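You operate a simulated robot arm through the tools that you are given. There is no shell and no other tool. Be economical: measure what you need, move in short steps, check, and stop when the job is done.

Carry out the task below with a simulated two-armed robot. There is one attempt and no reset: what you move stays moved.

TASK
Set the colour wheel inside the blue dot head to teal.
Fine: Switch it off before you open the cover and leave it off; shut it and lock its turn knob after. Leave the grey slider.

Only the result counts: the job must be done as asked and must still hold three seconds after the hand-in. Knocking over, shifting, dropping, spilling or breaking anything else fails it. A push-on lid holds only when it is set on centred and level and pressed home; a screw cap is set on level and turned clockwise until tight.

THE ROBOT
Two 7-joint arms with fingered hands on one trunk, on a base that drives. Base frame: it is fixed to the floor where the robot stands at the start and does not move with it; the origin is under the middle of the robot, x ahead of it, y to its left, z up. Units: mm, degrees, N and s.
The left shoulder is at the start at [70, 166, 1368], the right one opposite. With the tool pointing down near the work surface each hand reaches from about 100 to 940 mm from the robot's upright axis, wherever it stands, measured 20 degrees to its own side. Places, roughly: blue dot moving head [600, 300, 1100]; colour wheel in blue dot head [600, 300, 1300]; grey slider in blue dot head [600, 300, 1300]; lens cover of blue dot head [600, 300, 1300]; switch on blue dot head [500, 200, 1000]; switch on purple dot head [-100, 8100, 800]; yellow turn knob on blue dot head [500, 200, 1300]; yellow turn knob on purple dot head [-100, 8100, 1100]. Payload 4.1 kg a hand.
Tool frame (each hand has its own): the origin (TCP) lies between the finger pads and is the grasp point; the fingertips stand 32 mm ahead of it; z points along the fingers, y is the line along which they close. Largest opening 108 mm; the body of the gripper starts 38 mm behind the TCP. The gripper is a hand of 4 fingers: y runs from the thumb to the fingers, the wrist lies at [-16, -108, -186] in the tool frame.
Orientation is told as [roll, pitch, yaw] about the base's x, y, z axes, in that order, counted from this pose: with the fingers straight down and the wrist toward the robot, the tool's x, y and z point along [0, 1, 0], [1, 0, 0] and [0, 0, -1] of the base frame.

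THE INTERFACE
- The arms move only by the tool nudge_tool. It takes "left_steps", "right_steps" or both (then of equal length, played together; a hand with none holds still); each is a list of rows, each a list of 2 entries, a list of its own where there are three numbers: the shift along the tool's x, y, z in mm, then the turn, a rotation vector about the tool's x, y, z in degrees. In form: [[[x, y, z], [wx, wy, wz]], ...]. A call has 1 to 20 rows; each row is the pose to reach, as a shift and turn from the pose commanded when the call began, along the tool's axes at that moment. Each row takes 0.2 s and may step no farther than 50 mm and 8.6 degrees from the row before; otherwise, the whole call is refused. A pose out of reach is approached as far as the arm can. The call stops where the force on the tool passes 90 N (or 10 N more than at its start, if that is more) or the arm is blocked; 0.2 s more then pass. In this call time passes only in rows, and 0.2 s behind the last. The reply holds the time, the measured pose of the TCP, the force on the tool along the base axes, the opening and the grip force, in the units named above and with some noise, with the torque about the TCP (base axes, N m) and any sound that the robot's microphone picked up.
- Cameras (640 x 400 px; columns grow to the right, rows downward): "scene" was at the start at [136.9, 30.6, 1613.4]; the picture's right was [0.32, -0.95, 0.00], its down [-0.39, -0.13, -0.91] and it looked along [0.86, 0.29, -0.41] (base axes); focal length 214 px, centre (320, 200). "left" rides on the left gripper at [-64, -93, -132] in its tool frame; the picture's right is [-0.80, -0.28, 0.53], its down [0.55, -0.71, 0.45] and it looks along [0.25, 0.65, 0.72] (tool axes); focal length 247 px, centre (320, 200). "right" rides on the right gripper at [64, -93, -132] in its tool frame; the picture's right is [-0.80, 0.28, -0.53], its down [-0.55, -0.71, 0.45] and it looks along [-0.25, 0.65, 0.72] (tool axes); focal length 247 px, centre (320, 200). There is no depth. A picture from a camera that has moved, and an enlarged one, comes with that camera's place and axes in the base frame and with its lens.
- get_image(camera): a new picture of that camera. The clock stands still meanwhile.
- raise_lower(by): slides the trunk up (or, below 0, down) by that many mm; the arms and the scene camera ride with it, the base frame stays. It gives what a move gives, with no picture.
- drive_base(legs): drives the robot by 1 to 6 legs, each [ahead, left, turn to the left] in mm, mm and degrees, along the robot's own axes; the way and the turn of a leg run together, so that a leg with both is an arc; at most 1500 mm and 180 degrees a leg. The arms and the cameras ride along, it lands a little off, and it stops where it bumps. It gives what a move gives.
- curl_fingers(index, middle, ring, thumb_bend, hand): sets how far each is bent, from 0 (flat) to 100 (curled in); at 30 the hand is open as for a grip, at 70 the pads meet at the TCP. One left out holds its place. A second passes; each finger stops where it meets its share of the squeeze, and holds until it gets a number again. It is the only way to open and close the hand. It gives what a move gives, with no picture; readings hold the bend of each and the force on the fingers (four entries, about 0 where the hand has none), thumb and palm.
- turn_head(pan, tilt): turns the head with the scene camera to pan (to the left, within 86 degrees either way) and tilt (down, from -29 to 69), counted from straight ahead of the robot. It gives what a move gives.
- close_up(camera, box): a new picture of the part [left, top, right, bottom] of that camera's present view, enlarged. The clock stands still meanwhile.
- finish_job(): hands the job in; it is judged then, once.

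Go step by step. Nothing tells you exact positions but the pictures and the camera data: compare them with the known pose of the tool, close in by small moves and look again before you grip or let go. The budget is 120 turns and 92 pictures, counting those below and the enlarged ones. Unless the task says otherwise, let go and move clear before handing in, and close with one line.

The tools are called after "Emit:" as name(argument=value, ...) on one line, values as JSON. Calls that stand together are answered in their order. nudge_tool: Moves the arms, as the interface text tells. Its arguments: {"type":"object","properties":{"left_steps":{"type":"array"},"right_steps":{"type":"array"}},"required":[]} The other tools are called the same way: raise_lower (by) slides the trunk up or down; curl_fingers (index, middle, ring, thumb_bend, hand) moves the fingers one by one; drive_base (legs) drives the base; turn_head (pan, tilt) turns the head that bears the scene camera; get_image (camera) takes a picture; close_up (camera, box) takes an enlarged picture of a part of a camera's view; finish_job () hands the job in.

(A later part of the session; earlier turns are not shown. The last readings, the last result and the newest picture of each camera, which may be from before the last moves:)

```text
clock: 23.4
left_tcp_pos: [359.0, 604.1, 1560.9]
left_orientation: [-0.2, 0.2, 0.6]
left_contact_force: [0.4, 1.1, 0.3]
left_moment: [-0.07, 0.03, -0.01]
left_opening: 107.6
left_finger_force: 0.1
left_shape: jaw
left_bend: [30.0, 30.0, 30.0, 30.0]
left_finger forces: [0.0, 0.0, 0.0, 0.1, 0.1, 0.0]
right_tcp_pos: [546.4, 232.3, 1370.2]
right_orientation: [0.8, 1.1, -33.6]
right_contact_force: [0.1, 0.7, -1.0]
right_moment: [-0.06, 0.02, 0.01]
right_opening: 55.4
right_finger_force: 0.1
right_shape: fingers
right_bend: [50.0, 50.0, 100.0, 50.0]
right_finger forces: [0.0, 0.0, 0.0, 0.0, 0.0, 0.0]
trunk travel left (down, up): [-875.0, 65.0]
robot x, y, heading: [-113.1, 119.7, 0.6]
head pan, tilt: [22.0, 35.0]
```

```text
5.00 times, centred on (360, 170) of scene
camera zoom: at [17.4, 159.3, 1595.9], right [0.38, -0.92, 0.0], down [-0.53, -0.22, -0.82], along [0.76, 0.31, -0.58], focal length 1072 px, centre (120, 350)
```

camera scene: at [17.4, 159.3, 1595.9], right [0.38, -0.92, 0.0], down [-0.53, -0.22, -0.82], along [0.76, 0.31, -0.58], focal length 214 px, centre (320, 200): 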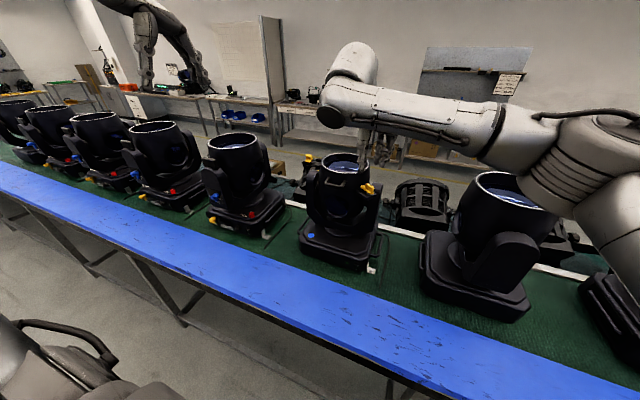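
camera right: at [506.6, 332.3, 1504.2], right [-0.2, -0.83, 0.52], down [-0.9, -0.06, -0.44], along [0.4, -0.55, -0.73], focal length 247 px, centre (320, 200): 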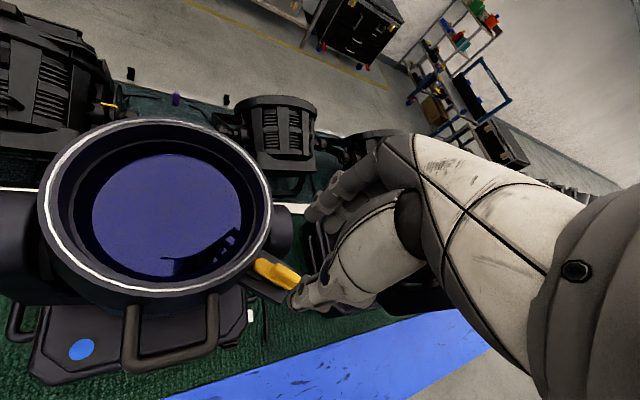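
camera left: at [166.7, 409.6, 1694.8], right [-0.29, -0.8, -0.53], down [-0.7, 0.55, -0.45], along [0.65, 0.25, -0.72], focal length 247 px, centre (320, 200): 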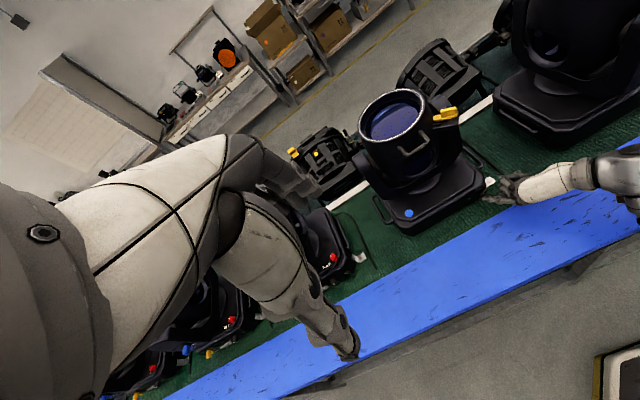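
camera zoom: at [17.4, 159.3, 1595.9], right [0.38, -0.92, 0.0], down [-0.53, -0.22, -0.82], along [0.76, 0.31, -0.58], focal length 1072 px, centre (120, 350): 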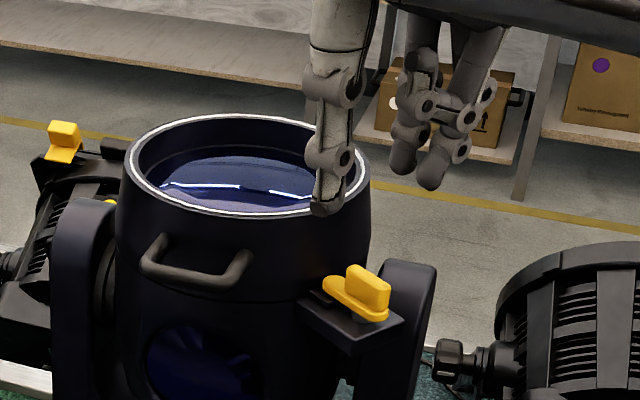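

Emit:
nudge_tool(right_steps=[[[-4.4, 2.9, 30], [-1.4, 0, 0]], [[-4.4, 2.9, 50], [-1.4, 0, 0]], [[-4.4, 2.9, 62], [-1.4, 0, 0]]])

Emit:
close_up(camera="right", box=[220, 170, 380, 330])

Emit:
close_up(camera="scene", box=[340, 150, 400, 210])

```text
clock: 24.2
left_tcp_pos: [356.9, 601.8, 1561.9]
left_orientation: [-0.2, 0.0, 0.7]
left_contact_force: [-0.6, -0.1, -0.8]
left_moment: [0.0, -0.01, -0.03]
left_opening: 107.6
left_finger_force: 0.1
left_shape: jaw
left_bend: [30.0, 30.0, 30.0, 30.0]
left_finger forces: [0.0, 0.0, 0.1, 0.0, 0.0, 0.1]
right_tcp_pos: [543.6, 225.8, 1308.8]
right_orientation: [0.9, -0.3, -33.6]
right_contact_force: [-0.8, 0.2, 0.5]
right_moment: [0.03, 0.02, 0.01]
right_opening: 56.0
right_finger_force: 0.1
right_shape: fingers
right_bend: [50.0, 50.0, 100.0, 50.0]
right_finger forces: [0.1, 0.0, 0.0, 0.0, 0.0, 0.0]
trunk travel left (down, up): [-875.0, 65.0]
robot x, y, heading: [-112.9, 122.2, 0.8]
head pan, tilt: [22.0, 35.0]
```

```text
2.50 times, centred on (300, 250) of right
camera zoom: at [500.8, 327.9, 1440.9], right [-0.21, -0.83, 0.52], down [-0.89, -0.06, -0.46], along [0.41, -0.56, -0.72], focal length 617 px, centre (370, 75)
```

zoom: 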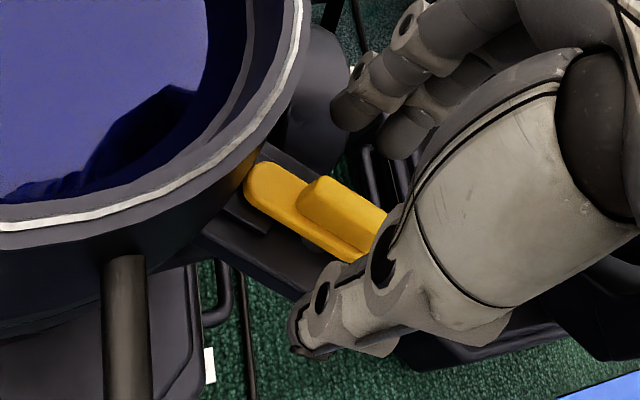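

```text
6.67 times, centred on (370, 180) of scene
camera zoom: at [15.8, 156.7, 1596.1], right [0.38, -0.92, 0.0], down [-0.53, -0.22, -0.82], along [0.76, 0.31, -0.57], focal length 1430 px, centre (-13, 333)
```

zoom: 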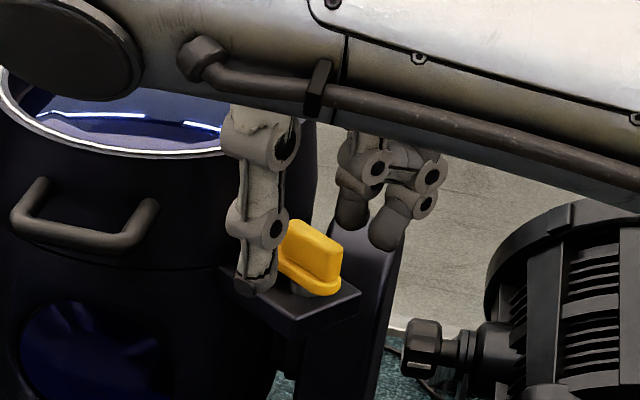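

The digits now straddle the wing, whose top is at z≈1282. I'll lower 5 mm and close.

Emit:
nudge_tool(right_steps=[[[1, 0.5, 5], [0, 0, 0]]])

Emit:
curl_fingers(hand="right", index=72, middle=72, thumb_bend=72)

Emit:
close_up(camera="scene", box=[340, 150, 400, 210])

Emit:
close_up(camera="right", box=[220, 170, 380, 330])

```text
clock: 24.6
left_tcp_pos: [357.2, 599.4, 1562.7]
left_orientation: [0.0, 0.0, 0.6]
left_contact_force: [0.1, 0.7, -0.7]
left_moment: [0.02, 0.01, 0.03]
left_opening: 107.9
left_finger_force: 0.1
left_shape: jaw
left_bend: [30.0, 30.0, 30.0, 30.0]
left_finger forces: [0.0, 0.0, 0.0, 0.0, 0.1, 0.1]
right_tcp_pos: [544.5, 225.2, 1304.4]
right_orientation: [1.0, -0.2, -33.6]
right_contact_force: [0.4, -0.3, 0.0]
right_moment: [0.0, -0.01, 0.0]
right_opening: 55.6
right_finger_force: 0.0
right_shape: fingers
right_bend: [50.0, 50.0, 100.0, 50.0]
right_finger forces: [0.0, 0.0, 0.0, 0.0, 0.0, 0.0]
trunk travel left (down, up): [-875.0, 65.0]
robot x, y, heading: [-119.4, 120.5, 0.4]
head pan, tilt: [22.0, 35.0]
```

```text
clock: 25.6
left_tcp_pos: [358.4, 600.5, 1561.6]
left_orientation: [-0.1, 0.2, 0.4]
left_contact_force: [-0.2, 0.1, -1.6]
left_moment: [0.04, -0.02, 0.01]
left_opening: 107.9
left_finger_force: 0.0
left_shape: jaw
left_bend: [30.0, 30.0, 30.0, 30.0]
left_finger forces: [0.0, 0.0, 0.0, 0.0, 0.0, 0.0]
right_tcp_pos: [544.5, 226.6, 1304.1]
right_orientation: [0.8, -0.1, -33.6]
right_contact_force: [0.2, 0.6, -4.3]
right_moment: [0.08, -0.01, -0.01]
right_opening: 8.0
right_finger_force: 6.0
right_shape: fingers
right_bend: [71.0, 71.0, 100.0, 67.0]
right_finger forces: [2.9, 2.8, 0.1, 0.0, 6.0, 0.0]
trunk travel left (down, up): [-875.0, 65.0]
robot x, y, heading: [-113.3, 122.3, 0.5]
head pan, tilt: [22.0, 35.0]
```

```text
6.67 times, centred on (370, 180) of scene
camera zoom: at [16.2, 155.5, 1596.0], right [0.38, -0.92, 0.0], down [-0.53, -0.22, -0.82], along [0.76, 0.31, -0.57], focal length 1430 px, centre (-13, 333)
```

zoom: 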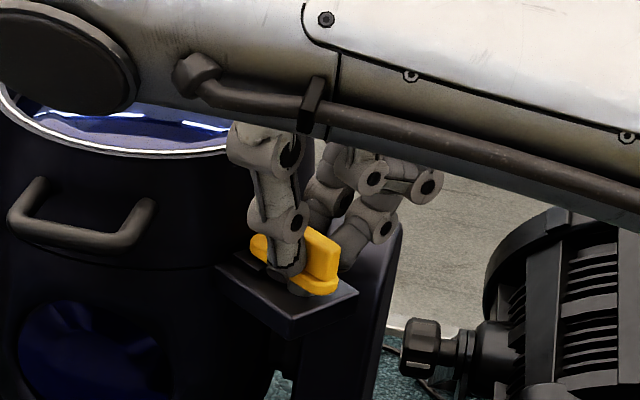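

```text
2.50 times, centred on (300, 250) of right
camera zoom: at [502.3, 327.6, 1435.5], right [-0.21, -0.83, 0.52], down [-0.89, -0.06, -0.46], along [0.41, -0.56, -0.72], focal length 617 px, centre (370, 75)
```

zoom: 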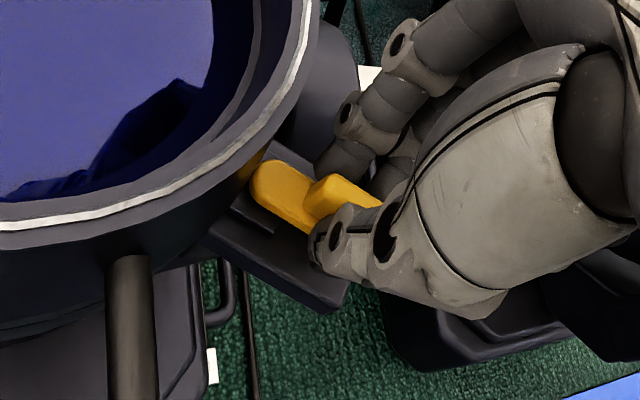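

The wing is gripped. I'll turn it counter-clockwise in steps.

Emit:
nudge_tool(right_steps=[[[0, 0, 0], [0, 0, -7]], [[0, 0, 0], [0, 0, -14]], [[0, 0, 0], [0, 0, -21]], [[0, 0, 0], [0, 0, -28]], [[0, 0, 0], [0, 0, -35]], [[0, 0, 0], [0, 0, -42]]])

Emit:
close_up(camera="scene", box=[340, 150, 400, 210])

Emit:
close_up(camera="right", box=[220, 170, 380, 330])

```text
clock: 27.0
left_tcp_pos: [356.7, 602.2, 1561.8]
left_orientation: [-0.1, 0.1, 0.6]
left_contact_force: [-0.7, 0.4, -0.2]
left_moment: [0.03, 0.04, 0.0]
left_opening: 107.9
left_finger_force: 0.0
left_shape: jaw
left_bend: [30.0, 30.0, 30.0, 30.0]
left_finger forces: [0.0, 0.1, 0.1, 0.0, 0.1, 0.0]
right_tcp_pos: [543.6, 227.9, 1303.4]
right_orientation: [0.4, -0.8, 8.5]
right_contact_force: [0.4, 7.5, 1.4]
right_moment: [0.15, -0.31, -0.98]
right_opening: 17.0
right_finger_force: 31.2
right_shape: fingers
right_bend: [59.0, 72.0, 100.0, 67.0]
right_finger forces: [29.2, 1.8, 0.0, 0.0, 30.7, 0.1]
trunk travel left (down, up): [-875.0, 65.0]
robot x, y, heading: [-116.2, 120.6, 0.4]
head pan, tilt: [22.0, 35.0]
```

```text
6.67 times, centred on (370, 180) of scene
camera zoom: at [15.3, 156.9, 1596.1], right [0.38, -0.92, 0.0], down [-0.53, -0.22, -0.82], along [0.76, 0.31, -0.57], focal length 1430 px, centre (-13, 333)
```

zoom: 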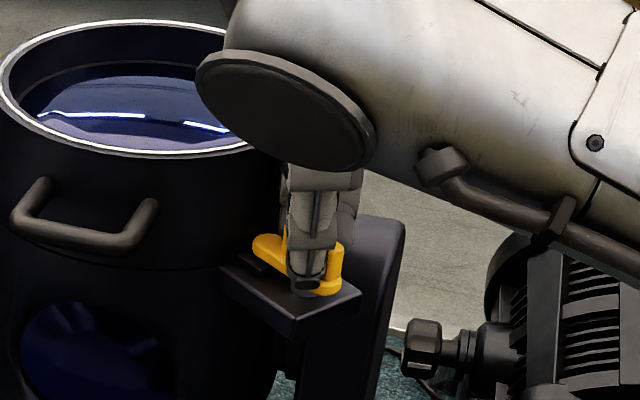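

```text
2.50 times, centred on (300, 250) of right
camera zoom: at [441.3, 274.4, 1435.1], right [0.39, -0.75, 0.53], down [-0.61, -0.64, -0.46], along [0.69, -0.14, -0.71], focal length 617 px, centre (370, 75)
```

zoom: 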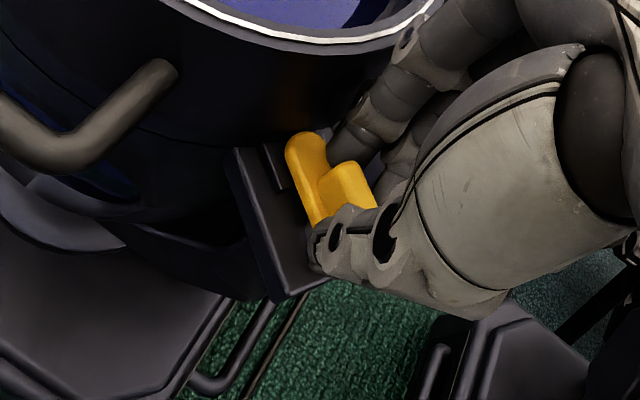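

The knob didn't move counter-clockwise and has hit a stop. I'll go back and try clockwise.

Emit:
nudge_tool(right_steps=[[[0, 0, 0], [0, 0, 7]], [[0, 0, 0], [0, 0, 14]], [[0, 0, 0], [0, 0, 21]], [[0, 0, 0], [0, 0, 28]], [[0, 0, 0], [0, 0, 35]], [[0, 0, 0], [0, 0, 42]], [[0, 0, 0], [0, 0, 49]], [[0, 0, 0], [0, 0, 56]], [[0, 0, 0], [0, 0, 63]], [[0, 0, 0], [0, 0, 70]]])

Emit:
close_up(camera="scene", box=[340, 150, 400, 210])

Emit:
close_up(camera="right", box=[220, 170, 380, 330])

```text
clock: 29.2
left_tcp_pos: [358.4, 599.4, 1562.4]
left_orientation: [0.0, 0.1, 0.4]
left_contact_force: [-0.8, 0.3, 0.1]
left_moment: [0.0, 0.0, 0.0]
left_opening: 107.8
left_finger_force: 0.0
left_shape: jaw
left_bend: [30.0, 30.0, 30.0, 30.0]
left_finger forces: [0.1, 0.1, 0.1, 0.0, 0.0, 0.0]
right_tcp_pos: [544.4, 223.9, 1305.5]
right_orientation: [0.9, 0.1, -61.9]
right_contact_force: [0.8, -3.7, -0.8]
right_moment: [-0.09, -0.02, 0.02]
right_opening: 7.2
right_finger_force: 6.4
right_shape: fingers
right_bend: [71.0, 71.0, 100.0, 68.0]
right_finger forces: [3.5, 4.9, 0.0, 0.0, 4.4, 0.0]
trunk travel left (down, up): [-875.0, 65.0]
robot x, y, heading: [-118.4, 119.7, 0.4]
head pan, tilt: [22.0, 35.0]
```

```text
6.67 times, centred on (370, 180) of scene
camera zoom: at [15.4, 154.6, 1596.1], right [0.38, -0.92, 0.0], down [-0.53, -0.22, -0.82], along [0.76, 0.31, -0.57], focal length 1430 px, centre (-13, 333)
```

zoom: 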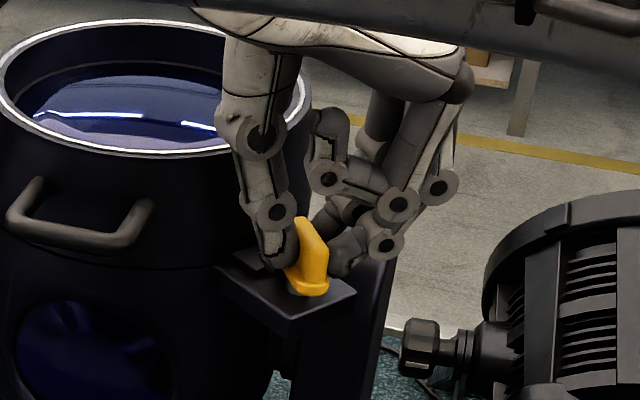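

```text
2.50 times, centred on (300, 250) of right
camera zoom: at [555.7, 333.5, 1437.1], right [-0.58, -0.63, 0.52], down [-0.81, 0.37, -0.45], along [0.1, -0.68, -0.72], focal length 617 px, centre (370, 75)
```

zoom: 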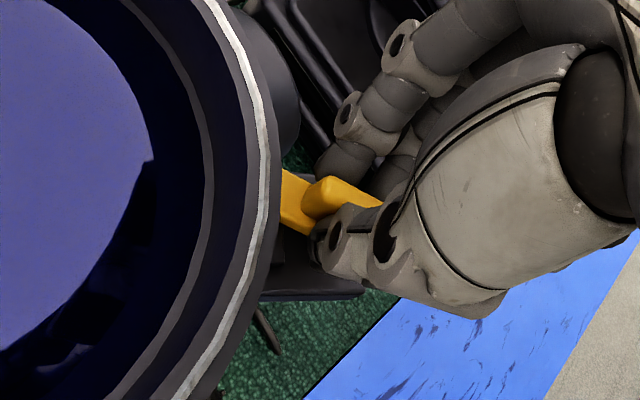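

It turns freely clockwise, so I'll continue.

Emit:
nudge_tool(right_steps=[[[0, 0, 0], [0, 0, 7]], [[0, 0, 0], [0, 0, 14]], [[0, 0, 0], [0, 0, 21]], [[0, 0, 0], [0, 0, 28]], [[0, 0, 0], [0, 0, 35]], [[0, 0, 0], [0, 0, 42]], [[0, 0, 0], [0, 0, 49]], [[0, 0, 0], [0, 0, 56]], [[0, 0, 0], [0, 0, 63]]])

Emit:
close_up(camera="scene", box=[340, 150, 400, 210])

```text
clock: 31.1
left_tcp_pos: [349.8, 601.8, 1564.5]
left_orientation: [0.0, -0.1, 0.6]
left_contact_force: [-0.3, -0.3, -0.4]
left_moment: [0.0, 0.0, 0.01]
left_opening: 107.7
left_finger_force: 0.0
left_shape: jaw
left_bend: [30.0, 30.0, 30.0, 30.0]
left_finger forces: [0.1, 0.0, 0.0, 0.1, 0.0, 0.0]
right_tcp_pos: [512.7, 200.5, 1292.7]
right_orientation: [-2.4, 1.0, -119.0]
right_contact_force: [-12.9, 7.5, 10.7]
right_moment: [0.18, -0.13, 0.33]
right_opening: 0.0
right_finger_force: 8.8
right_shape: fingers
right_bend: [72.0, 72.0, 100.0, 71.0]
right_finger forces: [0.0, 0.1, 0.0, 0.0, 16.7, 0.0]
right hand out of reach, approached as far as the arm can: row 6, 7, 8, 9
trunk travel left (down, up): [-875.0, 65.0]
robot x, y, heading: [-118.3, 120.6, 0.6]
head pan, tilt: [22.0, 35.0]
stopped in row 9 (right hand): the force on the tool passed its limit at 102 N (the readings are from after the stop); the commanded pose is now the measured one
```

```text
6.67 times, centred on (370, 180) of scene
camera zoom: at [9.4, 156.4, 1596.3], right [0.38, -0.92, 0.0], down [-0.53, -0.22, -0.82], along [0.76, 0.31, -0.57], focal length 1430 px, centre (-13, 333)
```

zoom: 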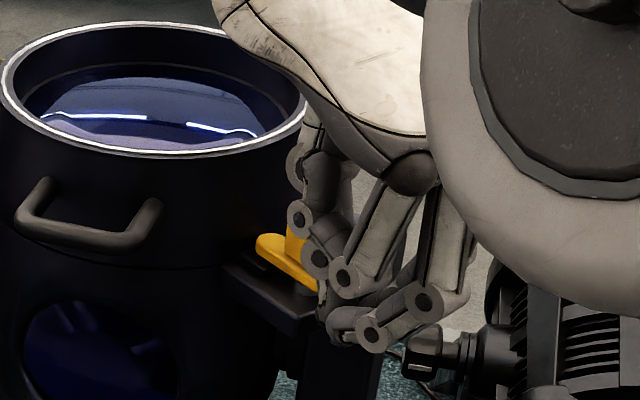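

The hand went out of reach, slid off and dragged the knob back. I'll lift clear and look.

Emit:
nudge_tool(right_steps=[[[0, 0, -20], [0, 0, 0]], [[0, 0, -50], [0, 0, 0]], [[0, 0, -90], [0, 0, 0]], [[0, 0, -120], [0, 0, 0]]])

Emit:
get_image(camera="scene")

Emit:
close_up(camera="scene", box=[300, 140, 420, 270])

```text
clock: 32.3
left_tcp_pos: [356.3, 601.4, 1562.9]
left_orientation: [0.0, 0.1, 0.6]
left_contact_force: [0.1, -0.4, -0.2]
left_moment: [0.01, 0.01, 0.0]
left_opening: 107.9
left_finger_force: 0.0
left_shape: jaw
left_bend: [30.0, 30.0, 30.0, 30.0]
left_finger forces: [0.0, 0.0, 0.1, 0.1, 0.0, 0.1]
right_tcp_pos: [513.2, 149.8, 1302.7]
right_orientation: [-8.1, -1.8, -121.5]
right_contact_force: [-0.3, 0.5, 0.3]
right_moment: [-0.06, -0.03, -0.01]
right_opening: 0.0
right_finger_force: 0.1
right_shape: fingers
right_bend: [72.0, 72.0, 100.0, 71.0]
right_finger forces: [0.0, 0.0, 0.0, 0.1, 0.0, 0.0]
right hand out of reach, approached as far as the arm can: row 1, 2, 3, 4
trunk travel left (down, up): [-875.0, 65.0]
robot x, y, heading: [-117.8, 120.2, 0.5]
head pan, tilt: [22.0, 35.0]
stopped in row 4 (right hand): the arm was blocked; the commanded pose is now the measured one
```

```text
46 pictures are left
camera scene: at [15.8, 156.0, 1596.1], right [0.38, -0.92, 0.0], down [-0.53, -0.22, -0.82], along [0.76, 0.31, -0.57], focal length 214 px, centre (320, 200)
```

scene: 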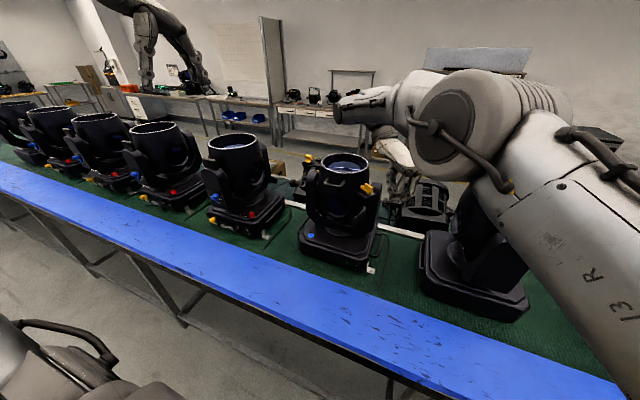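

```text
3.08 times, centred on (360, 205) of scene
camera zoom: at [15.8, 156.0, 1596.1], right [0.38, -0.92, 0.0], down [-0.53, -0.22, -0.82], along [0.76, 0.31, -0.57], focal length 660 px, centre (197, 185)
```

zoom: 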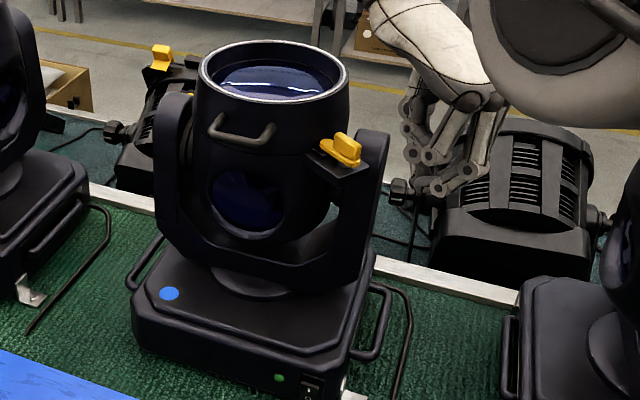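

The head is intact and the knob is back at locked. It turns easily, so I'll push it clockwise from its outer end with the right index finger, away from the drum. First I'll unwind the wrist.

Emit:
nudge_tool(right_steps=[[[-4, 6, -5], [0, 0, -8.5]], [[-8, 12, -10], [0, 0, -17]], [[-12, 18, -20], [0, 0, -25.5]], [[-16, 24, -30], [0, 0, -34]], [[-20, 30, -40], [0, 0, -42.5]], [[-24, 36, -50], [0, 0, -51]], [[-28, 42, -60], [0, 0, -59.5]], [[-32, 48, -70], [0, 0, -68]], [[-36, 54, -80], [0, 0, -76.5]], [[-38, 58, -90], [0, 0, -85]], [[-38, 58, -90], [0, 0, -93.5]], [[-38, 58, -90], [0, 0, -102]], [[-38, 58, -90], [0, 0, -110.5]], [[-38, 58, -90], [0, 0, -119]], [[-38, 58, -90], [0, 0, -127.5]], [[-38, 58, -90], [0, 0, -136]], [[-38, 58, -90], [0, 0, -144.5]], [[-38, 58, -90], [0, 0, -153]], [[-38, 58, -90], [0, 0, -161.5]], [[-38, 58, -90], [0, 0, -170]]])

Emit:
curl_fingers(hand="right", index=30, middle=100, ring=100, thumb_bend=100)

```text
clock: 36.5
left_tcp_pos: [358.2, 601.3, 1562.9]
left_orientation: [0.0, 0.1, 0.6]
left_contact_force: [-0.2, -0.2, 0.5]
left_moment: [0.01, 0.02, 0.01]
left_opening: 107.7
left_finger_force: 0.0
left_shape: jaw
left_bend: [30.0, 30.0, 30.0, 30.0]
left_finger forces: [0.1, 0.0, 0.1, 0.0, 0.0, 0.0]
right_tcp_pos: [462.2, 116.9, 1399.9]
right_orientation: [7.6, 3.1, 48.8]
right_contact_force: [-0.5, -0.4, 0.1]
right_moment: [0.04, -0.01, -0.02]
right_opening: 0.0
right_finger_force: 0.1
right_shape: fingers
right_bend: [72.0, 72.0, 100.0, 71.0]
right_finger forces: [0.1, 0.0, 0.1, 0.1, 0.0, 0.1]
trunk travel left (down, up): [-875.0, 65.0]
robot x, y, heading: [-118.4, 118.9, 0.7]
head pan, tilt: [22.0, 35.0]
```

```text
clock: 37.5
left_tcp_pos: [357.2, 601.8, 1561.4]
left_orientation: [0.1, 0.1, 0.6]
left_contact_force: [-0.2, 0.0, 0.3]
left_moment: [-0.03, -0.03, -0.02]
left_opening: 107.7
left_finger_force: 0.0
left_shape: jaw
left_bend: [30.0, 30.0, 30.0, 30.0]
left_finger forces: [0.0, 0.1, 0.1, 0.0, 0.0, 0.0]
right_tcp_pos: [461.2, 117.9, 1400.4]
right_orientation: [7.4, 3.2, 48.9]
right_contact_force: [0.4, 0.6, 0.1]
right_moment: [-0.04, 0.01, 0.02]
right_opening: 28.3
right_finger_force: 0.0
right_shape: fingers
right_bend: [29.0, 100.0, 100.0, 97.0]
right_finger forces: [0.1, 0.0, 0.0, 0.0, 0.1, 0.0]
trunk travel left (down, up): [-875.0, 65.0]
robot x, y, heading: [-113.1, 119.9, 0.6]
head pan, tilt: [22.0, 35.0]
```

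Emit:
nudge_tool(right_steps=[[[0, 0, 0], [-3.2, -3.7, -4]], [[0, 0, 0], [-3.2, -7.4, -8]]])

Emit:
nudge_tool(right_steps=[[[-15, 22, 23], [0, 0, 0]], [[-30, 43, 46], [0, 0, 0]], [[-45, 65, 70], [0, 0, 0]]])

Emit:
close_up(camera="scene", box=[330, 140, 410, 210])

Emit:
get_image(camera="right")

```text
clock: 38.1
left_tcp_pos: [357.4, 601.7, 1562.5]
left_orientation: [0.0, 0.2, 0.6]
left_contact_force: [-0.1, 1.3, -0.5]
left_moment: [-0.01, -0.02, -0.02]
left_opening: 107.9
left_finger_force: 0.0
left_shape: jaw
left_bend: [30.0, 30.0, 30.0, 30.0]
left_finger forces: [0.1, 0.0, 0.0, 0.0, 0.1, 0.1]
right_tcp_pos: [462.0, 118.5, 1400.1]
right_orientation: [0.1, -0.7, 56.6]
right_contact_force: [0.3, -0.6, -0.3]
right_moment: [0.04, -0.03, -0.01]
right_opening: 28.5
right_finger_force: 0.2
right_shape: fingers
right_bend: [29.0, 100.0, 100.0, 97.0]
right_finger forces: [0.0, 0.0, 0.0, 0.0, 0.0, 0.0]
trunk travel left (down, up): [-875.0, 65.0]
robot x, y, heading: [-114.3, 121.5, 0.7]
head pan, tilt: [22.0, 35.0]
```

```text
clock: 38.9
left_tcp_pos: [358.7, 601.6, 1561.4]
left_orientation: [0.0, 0.2, 0.7]
left_contact_force: [-0.3, 0.0, 0.7]
left_moment: [-0.03, 0.02, 0.01]
left_opening: 108.0
left_finger_force: 0.0
left_shape: jaw
left_bend: [30.0, 30.0, 30.0, 30.0]
left_finger forces: [0.0, 0.1, 0.1, 0.0, 0.0, 0.0]
right_tcp_pos: [536.6, 148.4, 1328.4]
right_orientation: [0.3, -0.5, 56.6]
right_contact_force: [1.1, 0.1, -0.9]
right_moment: [-0.01, 0.01, 0.01]
right_opening: 28.3
right_finger_force: 0.0
right_shape: fingers
right_bend: [29.0, 100.0, 100.0, 97.0]
right_finger forces: [0.0, 0.0, 0.0, 0.0, 0.0, 0.0]
trunk travel left (down, up): [-875.0, 65.0]
robot x, y, heading: [-116.5, 119.2, 0.5]
head pan, tilt: [22.0, 35.0]
```

```text
5.71 times, centred on (370, 175) of scene
camera zoom: at [16.8, 156.0, 1596.1], right [0.38, -0.92, 0.0], down [-0.53, -0.22, -0.82], along [0.76, 0.31, -0.57], focal length 1226 px, centre (34, 343)
```

zoom: 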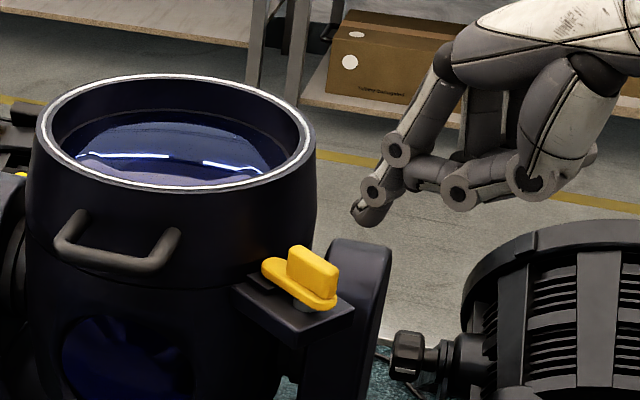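

```text
43 pictures are left
camera right: at [432.3, 103.5, 1460.0], right [0.82, -0.21, 0.53], down [0.07, -0.89, -0.46], along [0.57, 0.41, -0.71], focal length 247 px, centre (320, 200)
```

right: 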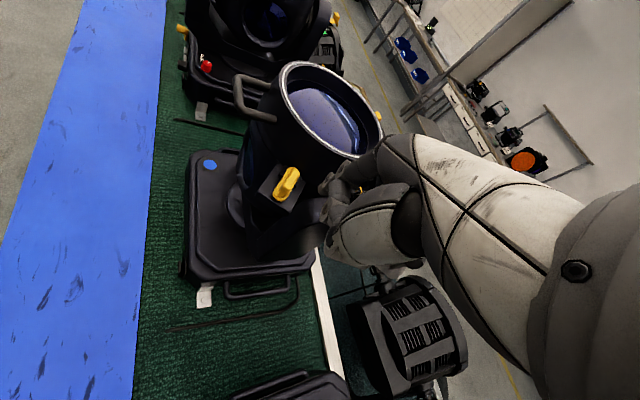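

Emit:
nudge_tool(right_steps=[[[-0.8, -4.9, 0], [0, 0, 0]], [[-0.8, -4.9, 20], [0, 0, 0]], [[-0.8, -4.9, 38], [0, 0, 0]], [[7.2, -5, 38], [0, 0, 0]], [[11.5, -7.8, 38], [0, 0, 0]], [[15.7, -10.6, 38], [0, 0, 0]], [[21, -11.3, 38], [0, 0, 0]], [[25.9, -11.3, 38], [0, 0, 0]]])

Emit:
close_up(camera="scene", box=[330, 140, 410, 210])

Emit:
close_up(camera="right", box=[240, 100, 400, 240])

```text
clock: 40.7
left_tcp_pos: [359.2, 598.5, 1562.0]
left_orientation: [0.1, 0.2, 0.6]
left_contact_force: [0.3, 0.8, 0.2]
left_moment: [0.0, -0.02, 0.03]
left_opening: 107.8
left_finger_force: 0.1
left_shape: jaw
left_bend: [30.0, 30.0, 30.0, 30.0]
left_finger forces: [0.0, 0.0, 0.0, 0.0, 0.0, 0.1]
right_tcp_pos: [509.9, 150.8, 1292.4]
right_orientation: [0.4, -0.7, 56.4]
right_contact_force: [4.7, -4.7, 0.6]
right_moment: [-0.03, -0.09, -0.39]
right_opening: 28.7
right_finger_force: 3.6
right_shape: fingers
right_bend: [29.0, 100.0, 100.0, 97.0]
right_finger forces: [6.4, 0.0, 0.1, 0.1, 0.1, 0.0]
trunk travel left (down, up): [-875.0, 65.0]
robot x, y, heading: [-115.6, 122.3, 0.4]
head pan, tilt: [22.0, 35.0]
```

```text
5.71 times, centred on (370, 175) of scene
camera zoom: at [17.3, 153.3, 1596.1], right [0.38, -0.92, 0.0], down [-0.53, -0.22, -0.82], along [0.76, 0.31, -0.57], focal length 1226 px, centre (34, 343)
```

zoom: 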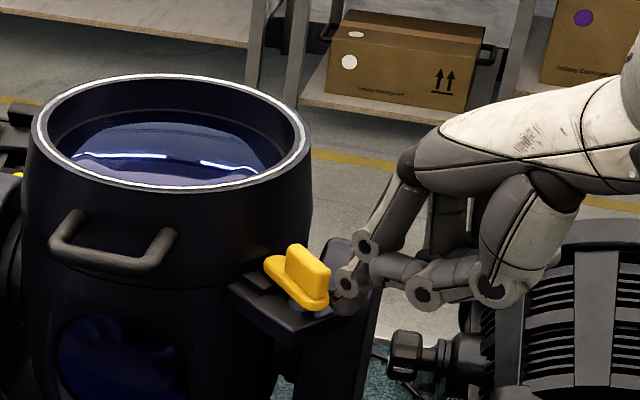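

```text
2.86 times, centred on (320, 170) of right
camera zoom: at [404.5, 105.7, 1423.0], right [0.82, -0.21, 0.53], down [0.07, -0.89, -0.46], along [0.57, 0.41, -0.71], focal length 706 px, centre (320, 286)
```

zoom: 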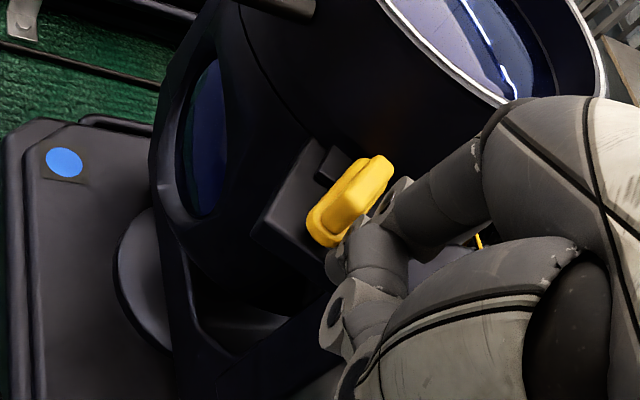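

Emit:
nudge_tool(right_steps=[[[5, -1, 0], [0, 0, 0]], [[10, -1, 0], [0, 0, 0]], [[15, 1, 0], [0, 0, 0]], [[19, 4, 0], [0, 0, 0]]])

Emit:
close_up(camera="scene", box=[330, 140, 410, 210])

```text
clock: 41.7
left_tcp_pos: [356.1, 602.4, 1563.0]
left_orientation: [0.0, 0.1, 0.5]
left_contact_force: [-0.3, 0.2, -0.5]
left_moment: [-0.04, -0.02, 0.03]
left_opening: 107.8
left_finger_force: 0.0
left_shape: jaw
left_bend: [30.0, 30.0, 30.0, 30.0]
left_finger forces: [0.0, 0.1, 0.0, 0.0, 0.0, 0.1]
right_tcp_pos: [492.1, 166.7, 1293.3]
right_orientation: [0.3, -0.8, 56.6]
right_contact_force: [-1.7, -1.5, -0.9]
right_moment: [-0.08, 0.07, 0.07]
right_opening: 28.3
right_finger_force: 0.6
right_shape: fingers
right_bend: [30.0, 100.0, 100.0, 97.0]
right_finger forces: [1.8, 0.1, 0.0, 0.0, 0.0, 0.1]
trunk travel left (down, up): [-875.0, 65.0]
robot x, y, heading: [-116.1, 118.5, 0.8]
head pan, tilt: [22.0, 35.0]
```

```text
5.71 times, centred on (370, 175) of scene
camera zoom: at [15.2, 155.7, 1596.2], right [0.38, -0.92, 0.0], down [-0.53, -0.22, -0.82], along [0.76, 0.31, -0.57], focal length 1226 px, centre (34, 343)
```

zoom: 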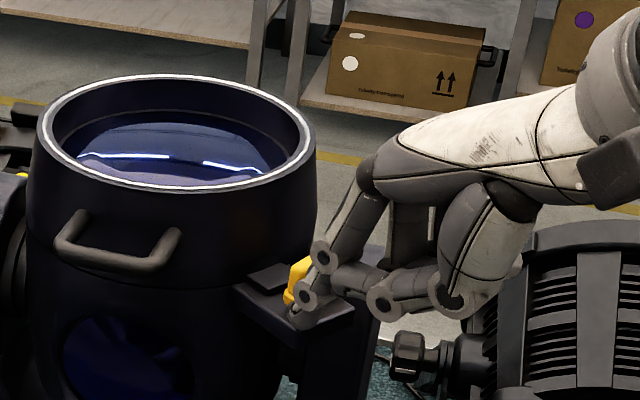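

Emit:
nudge_tool(right_steps=[[[2, 5, 0], [0, 0, 0]], [[3, 10, 0], [0, 0, 0]]])

Emit:
nudge_tool(right_steps=[[[6, -10, 0], [0, 0, 0]], [[6, -15, -30], [0, 0, 0]], [[6, -55, -50], [0, 0, 0]], [[6, -100, -50], [0, 0, 0]]])

Emit:
close_up(camera="scene", box=[320, 140, 400, 210])

Emit:
close_up(camera="right", box=[200, 50, 360, 220])

```text
clock: 42.3
left_tcp_pos: [355.9, 600.7, 1562.4]
left_orientation: [0.0, 0.1, 0.6]
left_contact_force: [-1.0, 0.9, -0.3]
left_moment: [-0.01, -0.01, 0.02]
left_opening: 107.9
left_finger_force: 0.0
left_shape: jaw
left_bend: [30.0, 30.0, 30.0, 30.0]
left_finger forces: [0.0, 0.0, 0.1, 0.0, 0.1, 0.0]
right_tcp_pos: [495.5, 176.6, 1293.2]
right_orientation: [0.1, -0.7, 56.6]
right_contact_force: [-3.6, -0.5, 0.8]
right_moment: [-0.03, 0.07, 0.14]
right_opening: 28.2
right_finger_force: 1.4
right_shape: fingers
right_bend: [32.0, 100.0, 100.0, 97.0]
right_finger forces: [3.4, 0.0, 0.1, 0.0, 0.0, 0.0]
trunk travel left (down, up): [-875.0, 65.0]
robot x, y, heading: [-113.5, 119.2, 0.7]
head pan, tilt: [22.0, 35.0]
```

```text
clock: 43.3
left_tcp_pos: [355.3, 596.8, 1564.8]
left_orientation: [0.3, 0.0, 0.6]
left_contact_force: [-0.2, 0.1, -0.5]
left_moment: [0.05, 0.0, 0.0]
left_opening: 107.7
left_finger_force: 0.1
left_shape: jaw
left_bend: [30.0, 30.0, 30.0, 30.0]
left_finger forces: [0.0, 0.0, 0.0, 0.0, 0.0, 0.0]
right_tcp_pos: [435.3, 91.9, 1342.4]
right_orientation: [0.3, -0.8, 56.7]
right_contact_force: [-0.2, 0.6, 0.1]
right_moment: [0.06, -0.02, 0.01]
right_opening: 29.1
right_finger_force: 0.1
right_shape: fingers
right_bend: [29.0, 100.0, 100.0, 98.0]
right_finger forces: [0.0, 0.0, 0.0, 0.0, 0.0, 0.0]
trunk travel left (down, up): [-875.0, 65.0]
robot x, y, heading: [-113.6, 117.3, 0.6]
head pan, tilt: [22.0, 35.0]
```

```text
5.71 times, centred on (360, 175) of scene
camera zoom: at [14.4, 151.0, 1596.4], right [0.38, -0.92, 0.0], down [-0.53, -0.22, -0.82], along [0.76, 0.32, -0.57], focal length 1226 px, centre (91, 343)
```

zoom: 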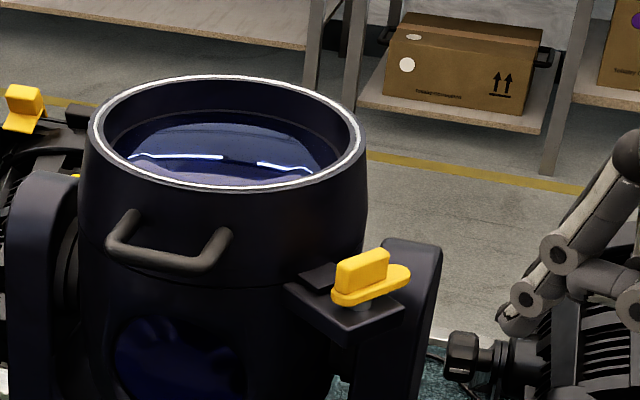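

```text
2.35 times, centred on (280, 135) of right
camera zoom: at [330.6, 46.4, 1472.3], right [0.82, -0.21, 0.53], down [0.07, -0.88, -0.46], along [0.57, 0.42, -0.71], focal length 581 px, centre (414, 353)
```

zoom: 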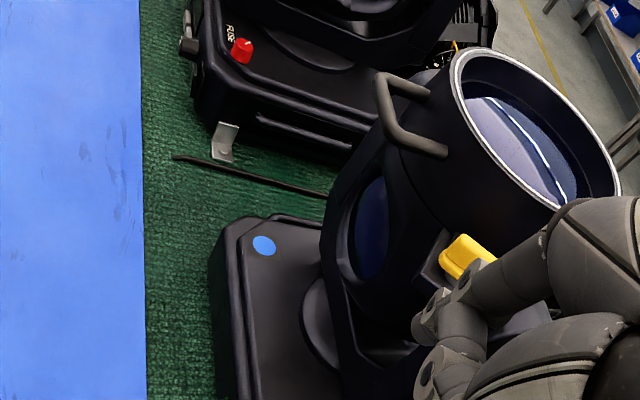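

The knob is now crosswise and clear of its catch, so the cover is unlocked. I'll prepare the left hand with only the index extended, pointing sideways, to lift the cover by the front handle (bar at about [501, 294–343, 1287]).

Emit:
curl_fingers(hand="left", index=30, middle=100, ring=100, thumb_bend=100)

Emit:
nudge_tool(left_steps=[[[0, 0, 0], [0, -8.2, 0]], [[0, 0, 0], [0, -16.4, 0]], [[0, 0, 0], [0, -24.6, 0]], [[0, 0, 0], [0, -32.8, 0]], [[0, 0, 0], [0, -41, 0]], [[0, 0, 0], [0, -49.2, 0]], [[0, 0, 0], [0, -57.4, 0]], [[0, 0, 0], [0, -65.6, 0]], [[0, 0, 0], [0, -73.8, 0]], [[0, 0, 0], [0, -82, 0]], [[0, 0, 0], [0, -90, 0]]])

Emit:
nudge_tool(left_steps=[[[26, 6, 40], [0, 0, 0]], [[52, 12, 80], [0, 0, 0]], [[78, 18, 120], [0, 0, 0]], [[104, 25, 160], [0, 0, 0]], [[130, 32, 200], [0, 0, 0]], [[162, 39, 230], [0, 0, 0]]])

Emit:
get_image(camera="scene")

```text
clock: 44.3
left_tcp_pos: [358.0, 601.5, 1562.4]
left_orientation: [0.0, 0.1, 0.6]
left_contact_force: [1.0, 0.7, -0.4]
left_moment: [-0.01, 0.02, -0.03]
left_opening: 28.6
left_finger_force: 0.1
left_shape: fingers
left_bend: [29.0, 100.0, 100.0, 97.0]
left_finger forces: [0.0, 0.1, 0.1, 0.0, 0.0, 0.1]
right_tcp_pos: [436.9, 97.3, 1341.7]
right_orientation: [0.4, -0.6, 56.6]
right_contact_force: [-0.4, 0.6, 0.8]
right_moment: [-0.01, -0.01, 0.01]
right_opening: 29.2
right_finger_force: 0.1
right_shape: fingers
right_bend: [29.0, 100.0, 100.0, 98.0]
right_finger forces: [0.0, 0.1, 0.0, 0.1, 0.1, 0.0]
trunk travel left (down, up): [-875.0, 65.0]
robot x, y, heading: [-113.1, 120.2, 0.4]
head pan, tilt: [22.0, 35.0]
```

```text
clock: 46.7
left_tcp_pos: [356.6, 601.0, 1562.3]
left_orientation: [-90.1, 0.0, 0.6]
left_contact_force: [-0.3, 0.1, 0.6]
left_moment: [-0.01, 0.01, -0.01]
left_opening: 28.5
left_finger_force: 0.2
left_shape: fingers
left_bend: [29.0, 100.0, 100.0, 97.0]
left_finger forces: [0.0, 0.0, 0.0, 0.0, 0.1, 0.0]
right_tcp_pos: [437.6, 95.8, 1341.3]
right_orientation: [0.4, -0.6, 56.6]
right_contact_force: [-0.7, 0.0, 0.1]
right_moment: [0.02, 0.02, -0.01]
right_opening: 29.1
right_finger_force: 0.1
right_shape: fingers
right_bend: [29.0, 100.0, 100.0, 98.0]
right_finger forces: [0.0, 0.0, 0.0, 0.0, 0.0, 0.0]
trunk travel left (down, up): [-875.0, 65.0]
robot x, y, heading: [-113.2, 120.0, 0.4]
head pan, tilt: [22.0, 35.0]
```

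```text
clock: 48.1
left_tcp_pos: [398.9, 370.5, 1400.1]
left_orientation: [-90.0, 0.1, 0.6]
left_contact_force: [0.5, -0.4, -0.5]
left_moment: [-0.02, 0.03, -0.02]
left_opening: 28.8
left_finger_force: 0.1
left_shape: fingers
left_bend: [29.0, 100.0, 100.0, 97.0]
left_finger forces: [0.0, 0.1, 0.0, 0.1, 0.0, 0.0]
right_tcp_pos: [436.8, 96.4, 1342.0]
right_orientation: [0.4, -0.6, 56.7]
right_contact_force: [-0.2, -0.8, -0.1]
right_moment: [0.0, -0.01, 0.01]
right_opening: 29.0
right_finger_force: 0.1
right_shape: fingers
right_bend: [29.0, 100.0, 100.0, 98.0]
right_finger forces: [0.0, 0.0, 0.0, 0.1, 0.0, 0.0]
trunk travel left (down, up): [-875.0, 65.0]
robot x, y, heading: [-114.0, 119.5, 0.6]
head pan, tilt: [22.0, 35.0]
```

```text
37 pictures are left
camera scene: at [16.4, 154.8, 1596.1], right [0.38, -0.92, 0.0], down [-0.53, -0.22, -0.82], along [0.76, 0.31, -0.57], focal length 214 px, centre (320, 200)
```

scene: 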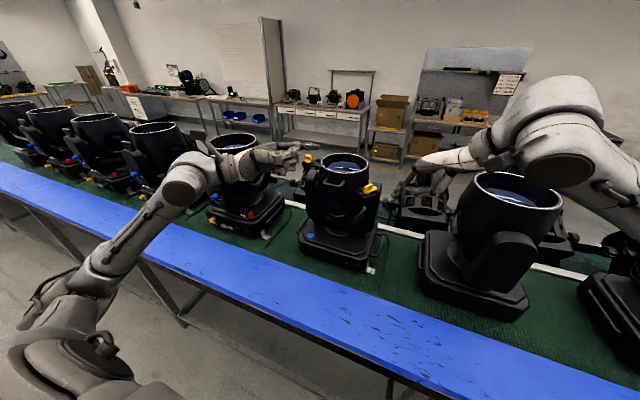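

Emit:
nudge_tool(left_steps=[[[48, 0, 10], [0, 0, 0]], [[96, 0, 20], [0, 0, 0]], [[130, 0, 30], [0, 0, 0]], [[146, 0, 38], [0, 0, 0]]])

Emit:
close_up(camera="scene", box=[280, 130, 390, 220])

Emit:
close_up(camera="left", box=[120, 60, 440, 340])

```text
clock: 49.1
left_tcp_pos: [399.9, 334.1, 1253.4]
left_orientation: [-90.0, 0.0, 0.6]
left_contact_force: [0.1, 0.0, 0.5]
left_moment: [0.03, 0.0, 0.04]
left_opening: 29.0
left_finger_force: 0.1
left_shape: fingers
left_bend: [29.0, 100.0, 100.0, 97.0]
left_finger forces: [0.0, 0.1, 0.0, 0.1, 0.0, 0.0]
right_tcp_pos: [436.9, 95.6, 1341.1]
right_orientation: [0.3, -0.7, 56.6]
right_contact_force: [-0.4, -0.1, -0.4]
right_moment: [-0.03, -0.02, 0.03]
right_opening: 29.2
right_finger_force: 0.1
right_shape: fingers
right_bend: [29.0, 100.0, 100.0, 98.0]
right_finger forces: [0.1, 0.0, 0.0, 0.1, 0.1, 0.1]
trunk travel left (down, up): [-875.0, 65.0]
robot x, y, heading: [-114.0, 121.9, 0.9]
head pan, tilt: [22.0, 35.0]
```

```text
4.44 times, centred on (335, 175) of scene
camera zoom: at [16.0, 155.1, 1596.2], right [0.38, -0.92, 0.0], down [-0.53, -0.22, -0.82], along [0.76, 0.31, -0.57], focal length 953 px, centre (253, 311)
```

zoom: 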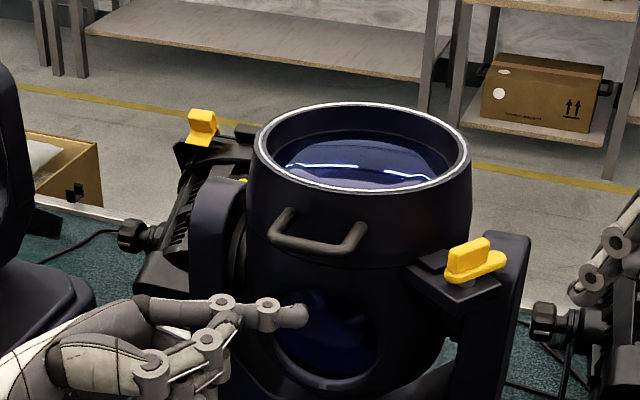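

```text
1.43 times, centred on (280, 200) of left
camera zoom: at [304.5, 466.0, 1317.1], right [-0.28, -0.54, 0.8], down [-0.7, -0.45, -0.55], along [0.66, -0.71, -0.25], focal length 353 px, centre (377, 200)
```

zoom: 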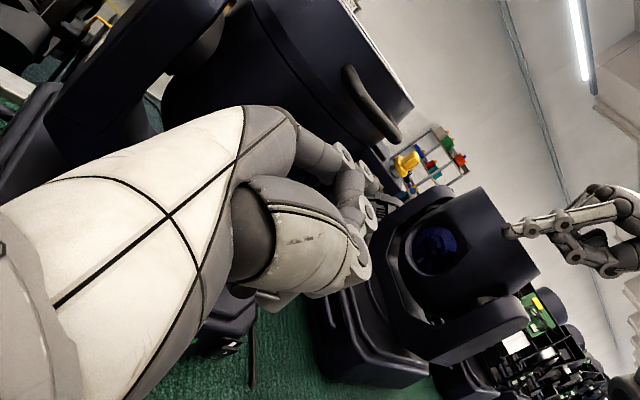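

The index tip is where I expected. I'll slide it forward under the handle bar.

Emit:
nudge_tool(left_steps=[[[0, 20, 10], [0, 0, 0]], [[0, 42, 10], [0, 0, 0]]])

Emit:
close_up(camera="scene", box=[290, 140, 370, 210])

```text
clock: 49.7
left_tcp_pos: [441.8, 323.9, 1253.9]
left_orientation: [-90.1, 0.2, 0.6]
left_contact_force: [0.5, 0.0, -0.2]
left_moment: [0.0, -0.05, -0.01]
left_opening: 29.0
left_finger_force: 0.1
left_shape: fingers
left_bend: [29.0, 100.0, 100.0, 97.0]
left_finger forces: [0.0, 0.0, 0.1, 0.1, 0.0, 0.0]
right_tcp_pos: [437.2, 95.0, 1340.1]
right_orientation: [0.4, -0.6, 56.5]
right_contact_force: [1.0, 0.4, 0.3]
right_moment: [-0.01, 0.02, -0.02]
right_opening: 29.1
right_finger_force: 0.0
right_shape: fingers
right_bend: [29.0, 100.0, 100.0, 98.0]
right_finger forces: [0.0, 0.1, 0.0, 0.0, 0.0, 0.1]
trunk travel left (down, up): [-875.0, 65.0]
robot x, y, heading: [-117.3, 119.2, 0.5]
head pan, tilt: [22.0, 35.0]
```

```text
5.71 times, centred on (330, 175) of scene
camera zoom: at [17.5, 155.1, 1596.0], right [0.38, -0.92, 0.0], down [-0.53, -0.22, -0.82], along [0.76, 0.31, -0.57], focal length 1226 px, centre (263, 343)
```

zoom: 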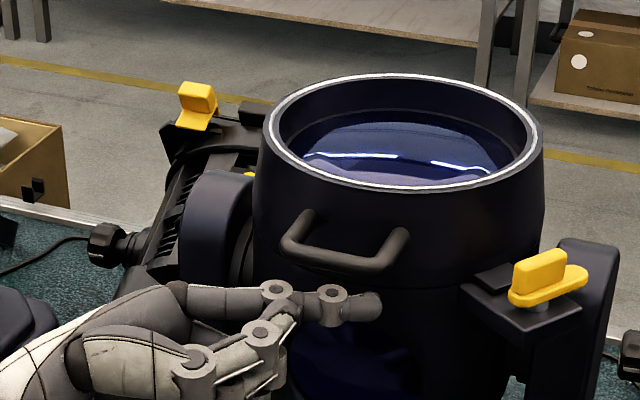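

Emit:
nudge_tool(left_steps=[[[-9, 0, 0], [0, 0, 0]], [[-16, 0, 0], [0, 0, 0]], [[-23, 1, 0], [0, 0, 0]], [[-30, 2, 0], [0, 0, 0]], [[-38, 3.4, 0], [0, 0, 0]], [[-53, 8, 0], [0, 0, 0]]])

Emit:
close_up(camera="scene", box=[290, 130, 380, 220])

```text
clock: 51.1
left_tcp_pos: [449.3, 322.6, 1307.2]
left_orientation: [-90.0, 0.2, 0.6]
left_contact_force: [-1.6, 0.2, -0.6]
left_moment: [0.03, 0.07, 0.0]
left_opening: 28.7
left_finger_force: 0.0
left_shape: fingers
left_bend: [29.0, 100.0, 100.0, 97.0]
left_finger forces: [0.0, 0.0, 0.1, 0.1, 0.0, 0.1]
right_tcp_pos: [436.9, 94.6, 1340.8]
right_orientation: [0.3, -0.6, 56.6]
right_contact_force: [-0.7, 0.0, 0.2]
right_moment: [-0.03, 0.0, 0.0]
right_opening: 29.2
right_finger_force: 0.1
right_shape: fingers
right_bend: [29.0, 100.0, 100.0, 98.0]
right_finger forces: [0.0, 0.0, 0.0, 0.0, 0.1, 0.0]
trunk travel left (down, up): [-875.0, 65.0]
robot x, y, heading: [-112.0, 118.6, 0.7]
head pan, tilt: [22.0, 35.0]
```

```text
4.44 times, centred on (335, 175) of scene
camera zoom: at [16.3, 155.0, 1596.1], right [0.38, -0.92, 0.0], down [-0.53, -0.22, -0.82], along [0.76, 0.31, -0.57], focal length 953 px, centre (253, 311)
```

zoom: 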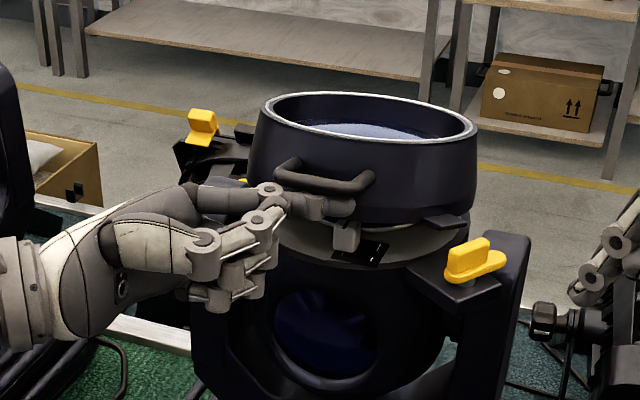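

Emit:
nudge_tool(left_steps=[[[-15, 5.5, 0], [0, 0, 0]], [[-28, 12, 0], [0, 0, 0]], [[-42, 20.5, 0], [0, 0, 0]], [[-54, 30, 0], [0, 0, 0]], [[-66.7, 40, 0], [0, 0, 0]], [[-77, 51, 0], [0, 0, 0]], [[-87.6, 63, 0], [0, 0, 0]], [[-96, 76, 0], [0, 0, 0]], [[-104, 89.5, 0], [0, 0, 0]]])

Emit:
get_image(camera="scene")

```text
clock: 53.1
left_tcp_pos: [539.9, 325.2, 1411.4]
left_orientation: [-89.9, 0.3, 0.7]
left_contact_force: [0.2, -0.3, -0.3]
left_moment: [0.01, 0.02, 0.01]
left_opening: 28.8
left_finger_force: 0.1
left_shape: fingers
left_bend: [29.0, 100.0, 100.0, 97.0]
left_finger forces: [0.5, 0.0, 0.1, 0.0, 0.0, 0.1]
right_tcp_pos: [437.7, 95.0, 1339.1]
right_orientation: [0.3, -0.5, 56.5]
right_contact_force: [0.2, 0.4, 0.7]
right_moment: [-0.01, -0.01, 0.02]
right_opening: 29.0
right_finger_force: 0.0
right_shape: fingers
right_bend: [29.0, 100.0, 100.0, 98.0]
right_finger forces: [0.0, 0.1, 0.0, 0.0, 0.1, 0.0]
trunk travel left (down, up): [-875.0, 65.0]
robot x, y, heading: [-114.4, 118.3, 0.3]
head pan, tilt: [22.0, 35.0]
```

```text
32 pictures are left
camera scene: at [16.6, 155.0, 1596.1], right [0.38, -0.92, 0.0], down [-0.53, -0.22, -0.82], along [0.76, 0.31, -0.57], focal length 214 px, centre (320, 200)
```

scene: 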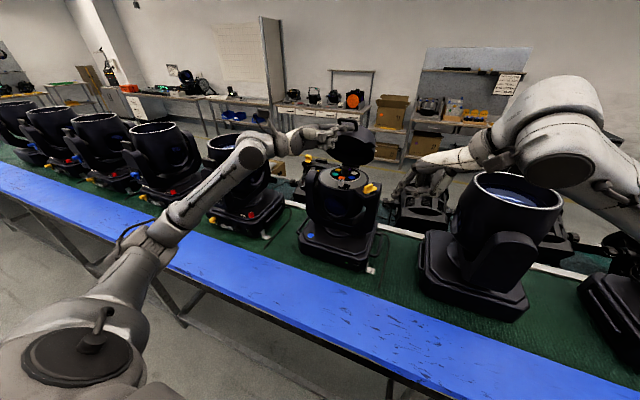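

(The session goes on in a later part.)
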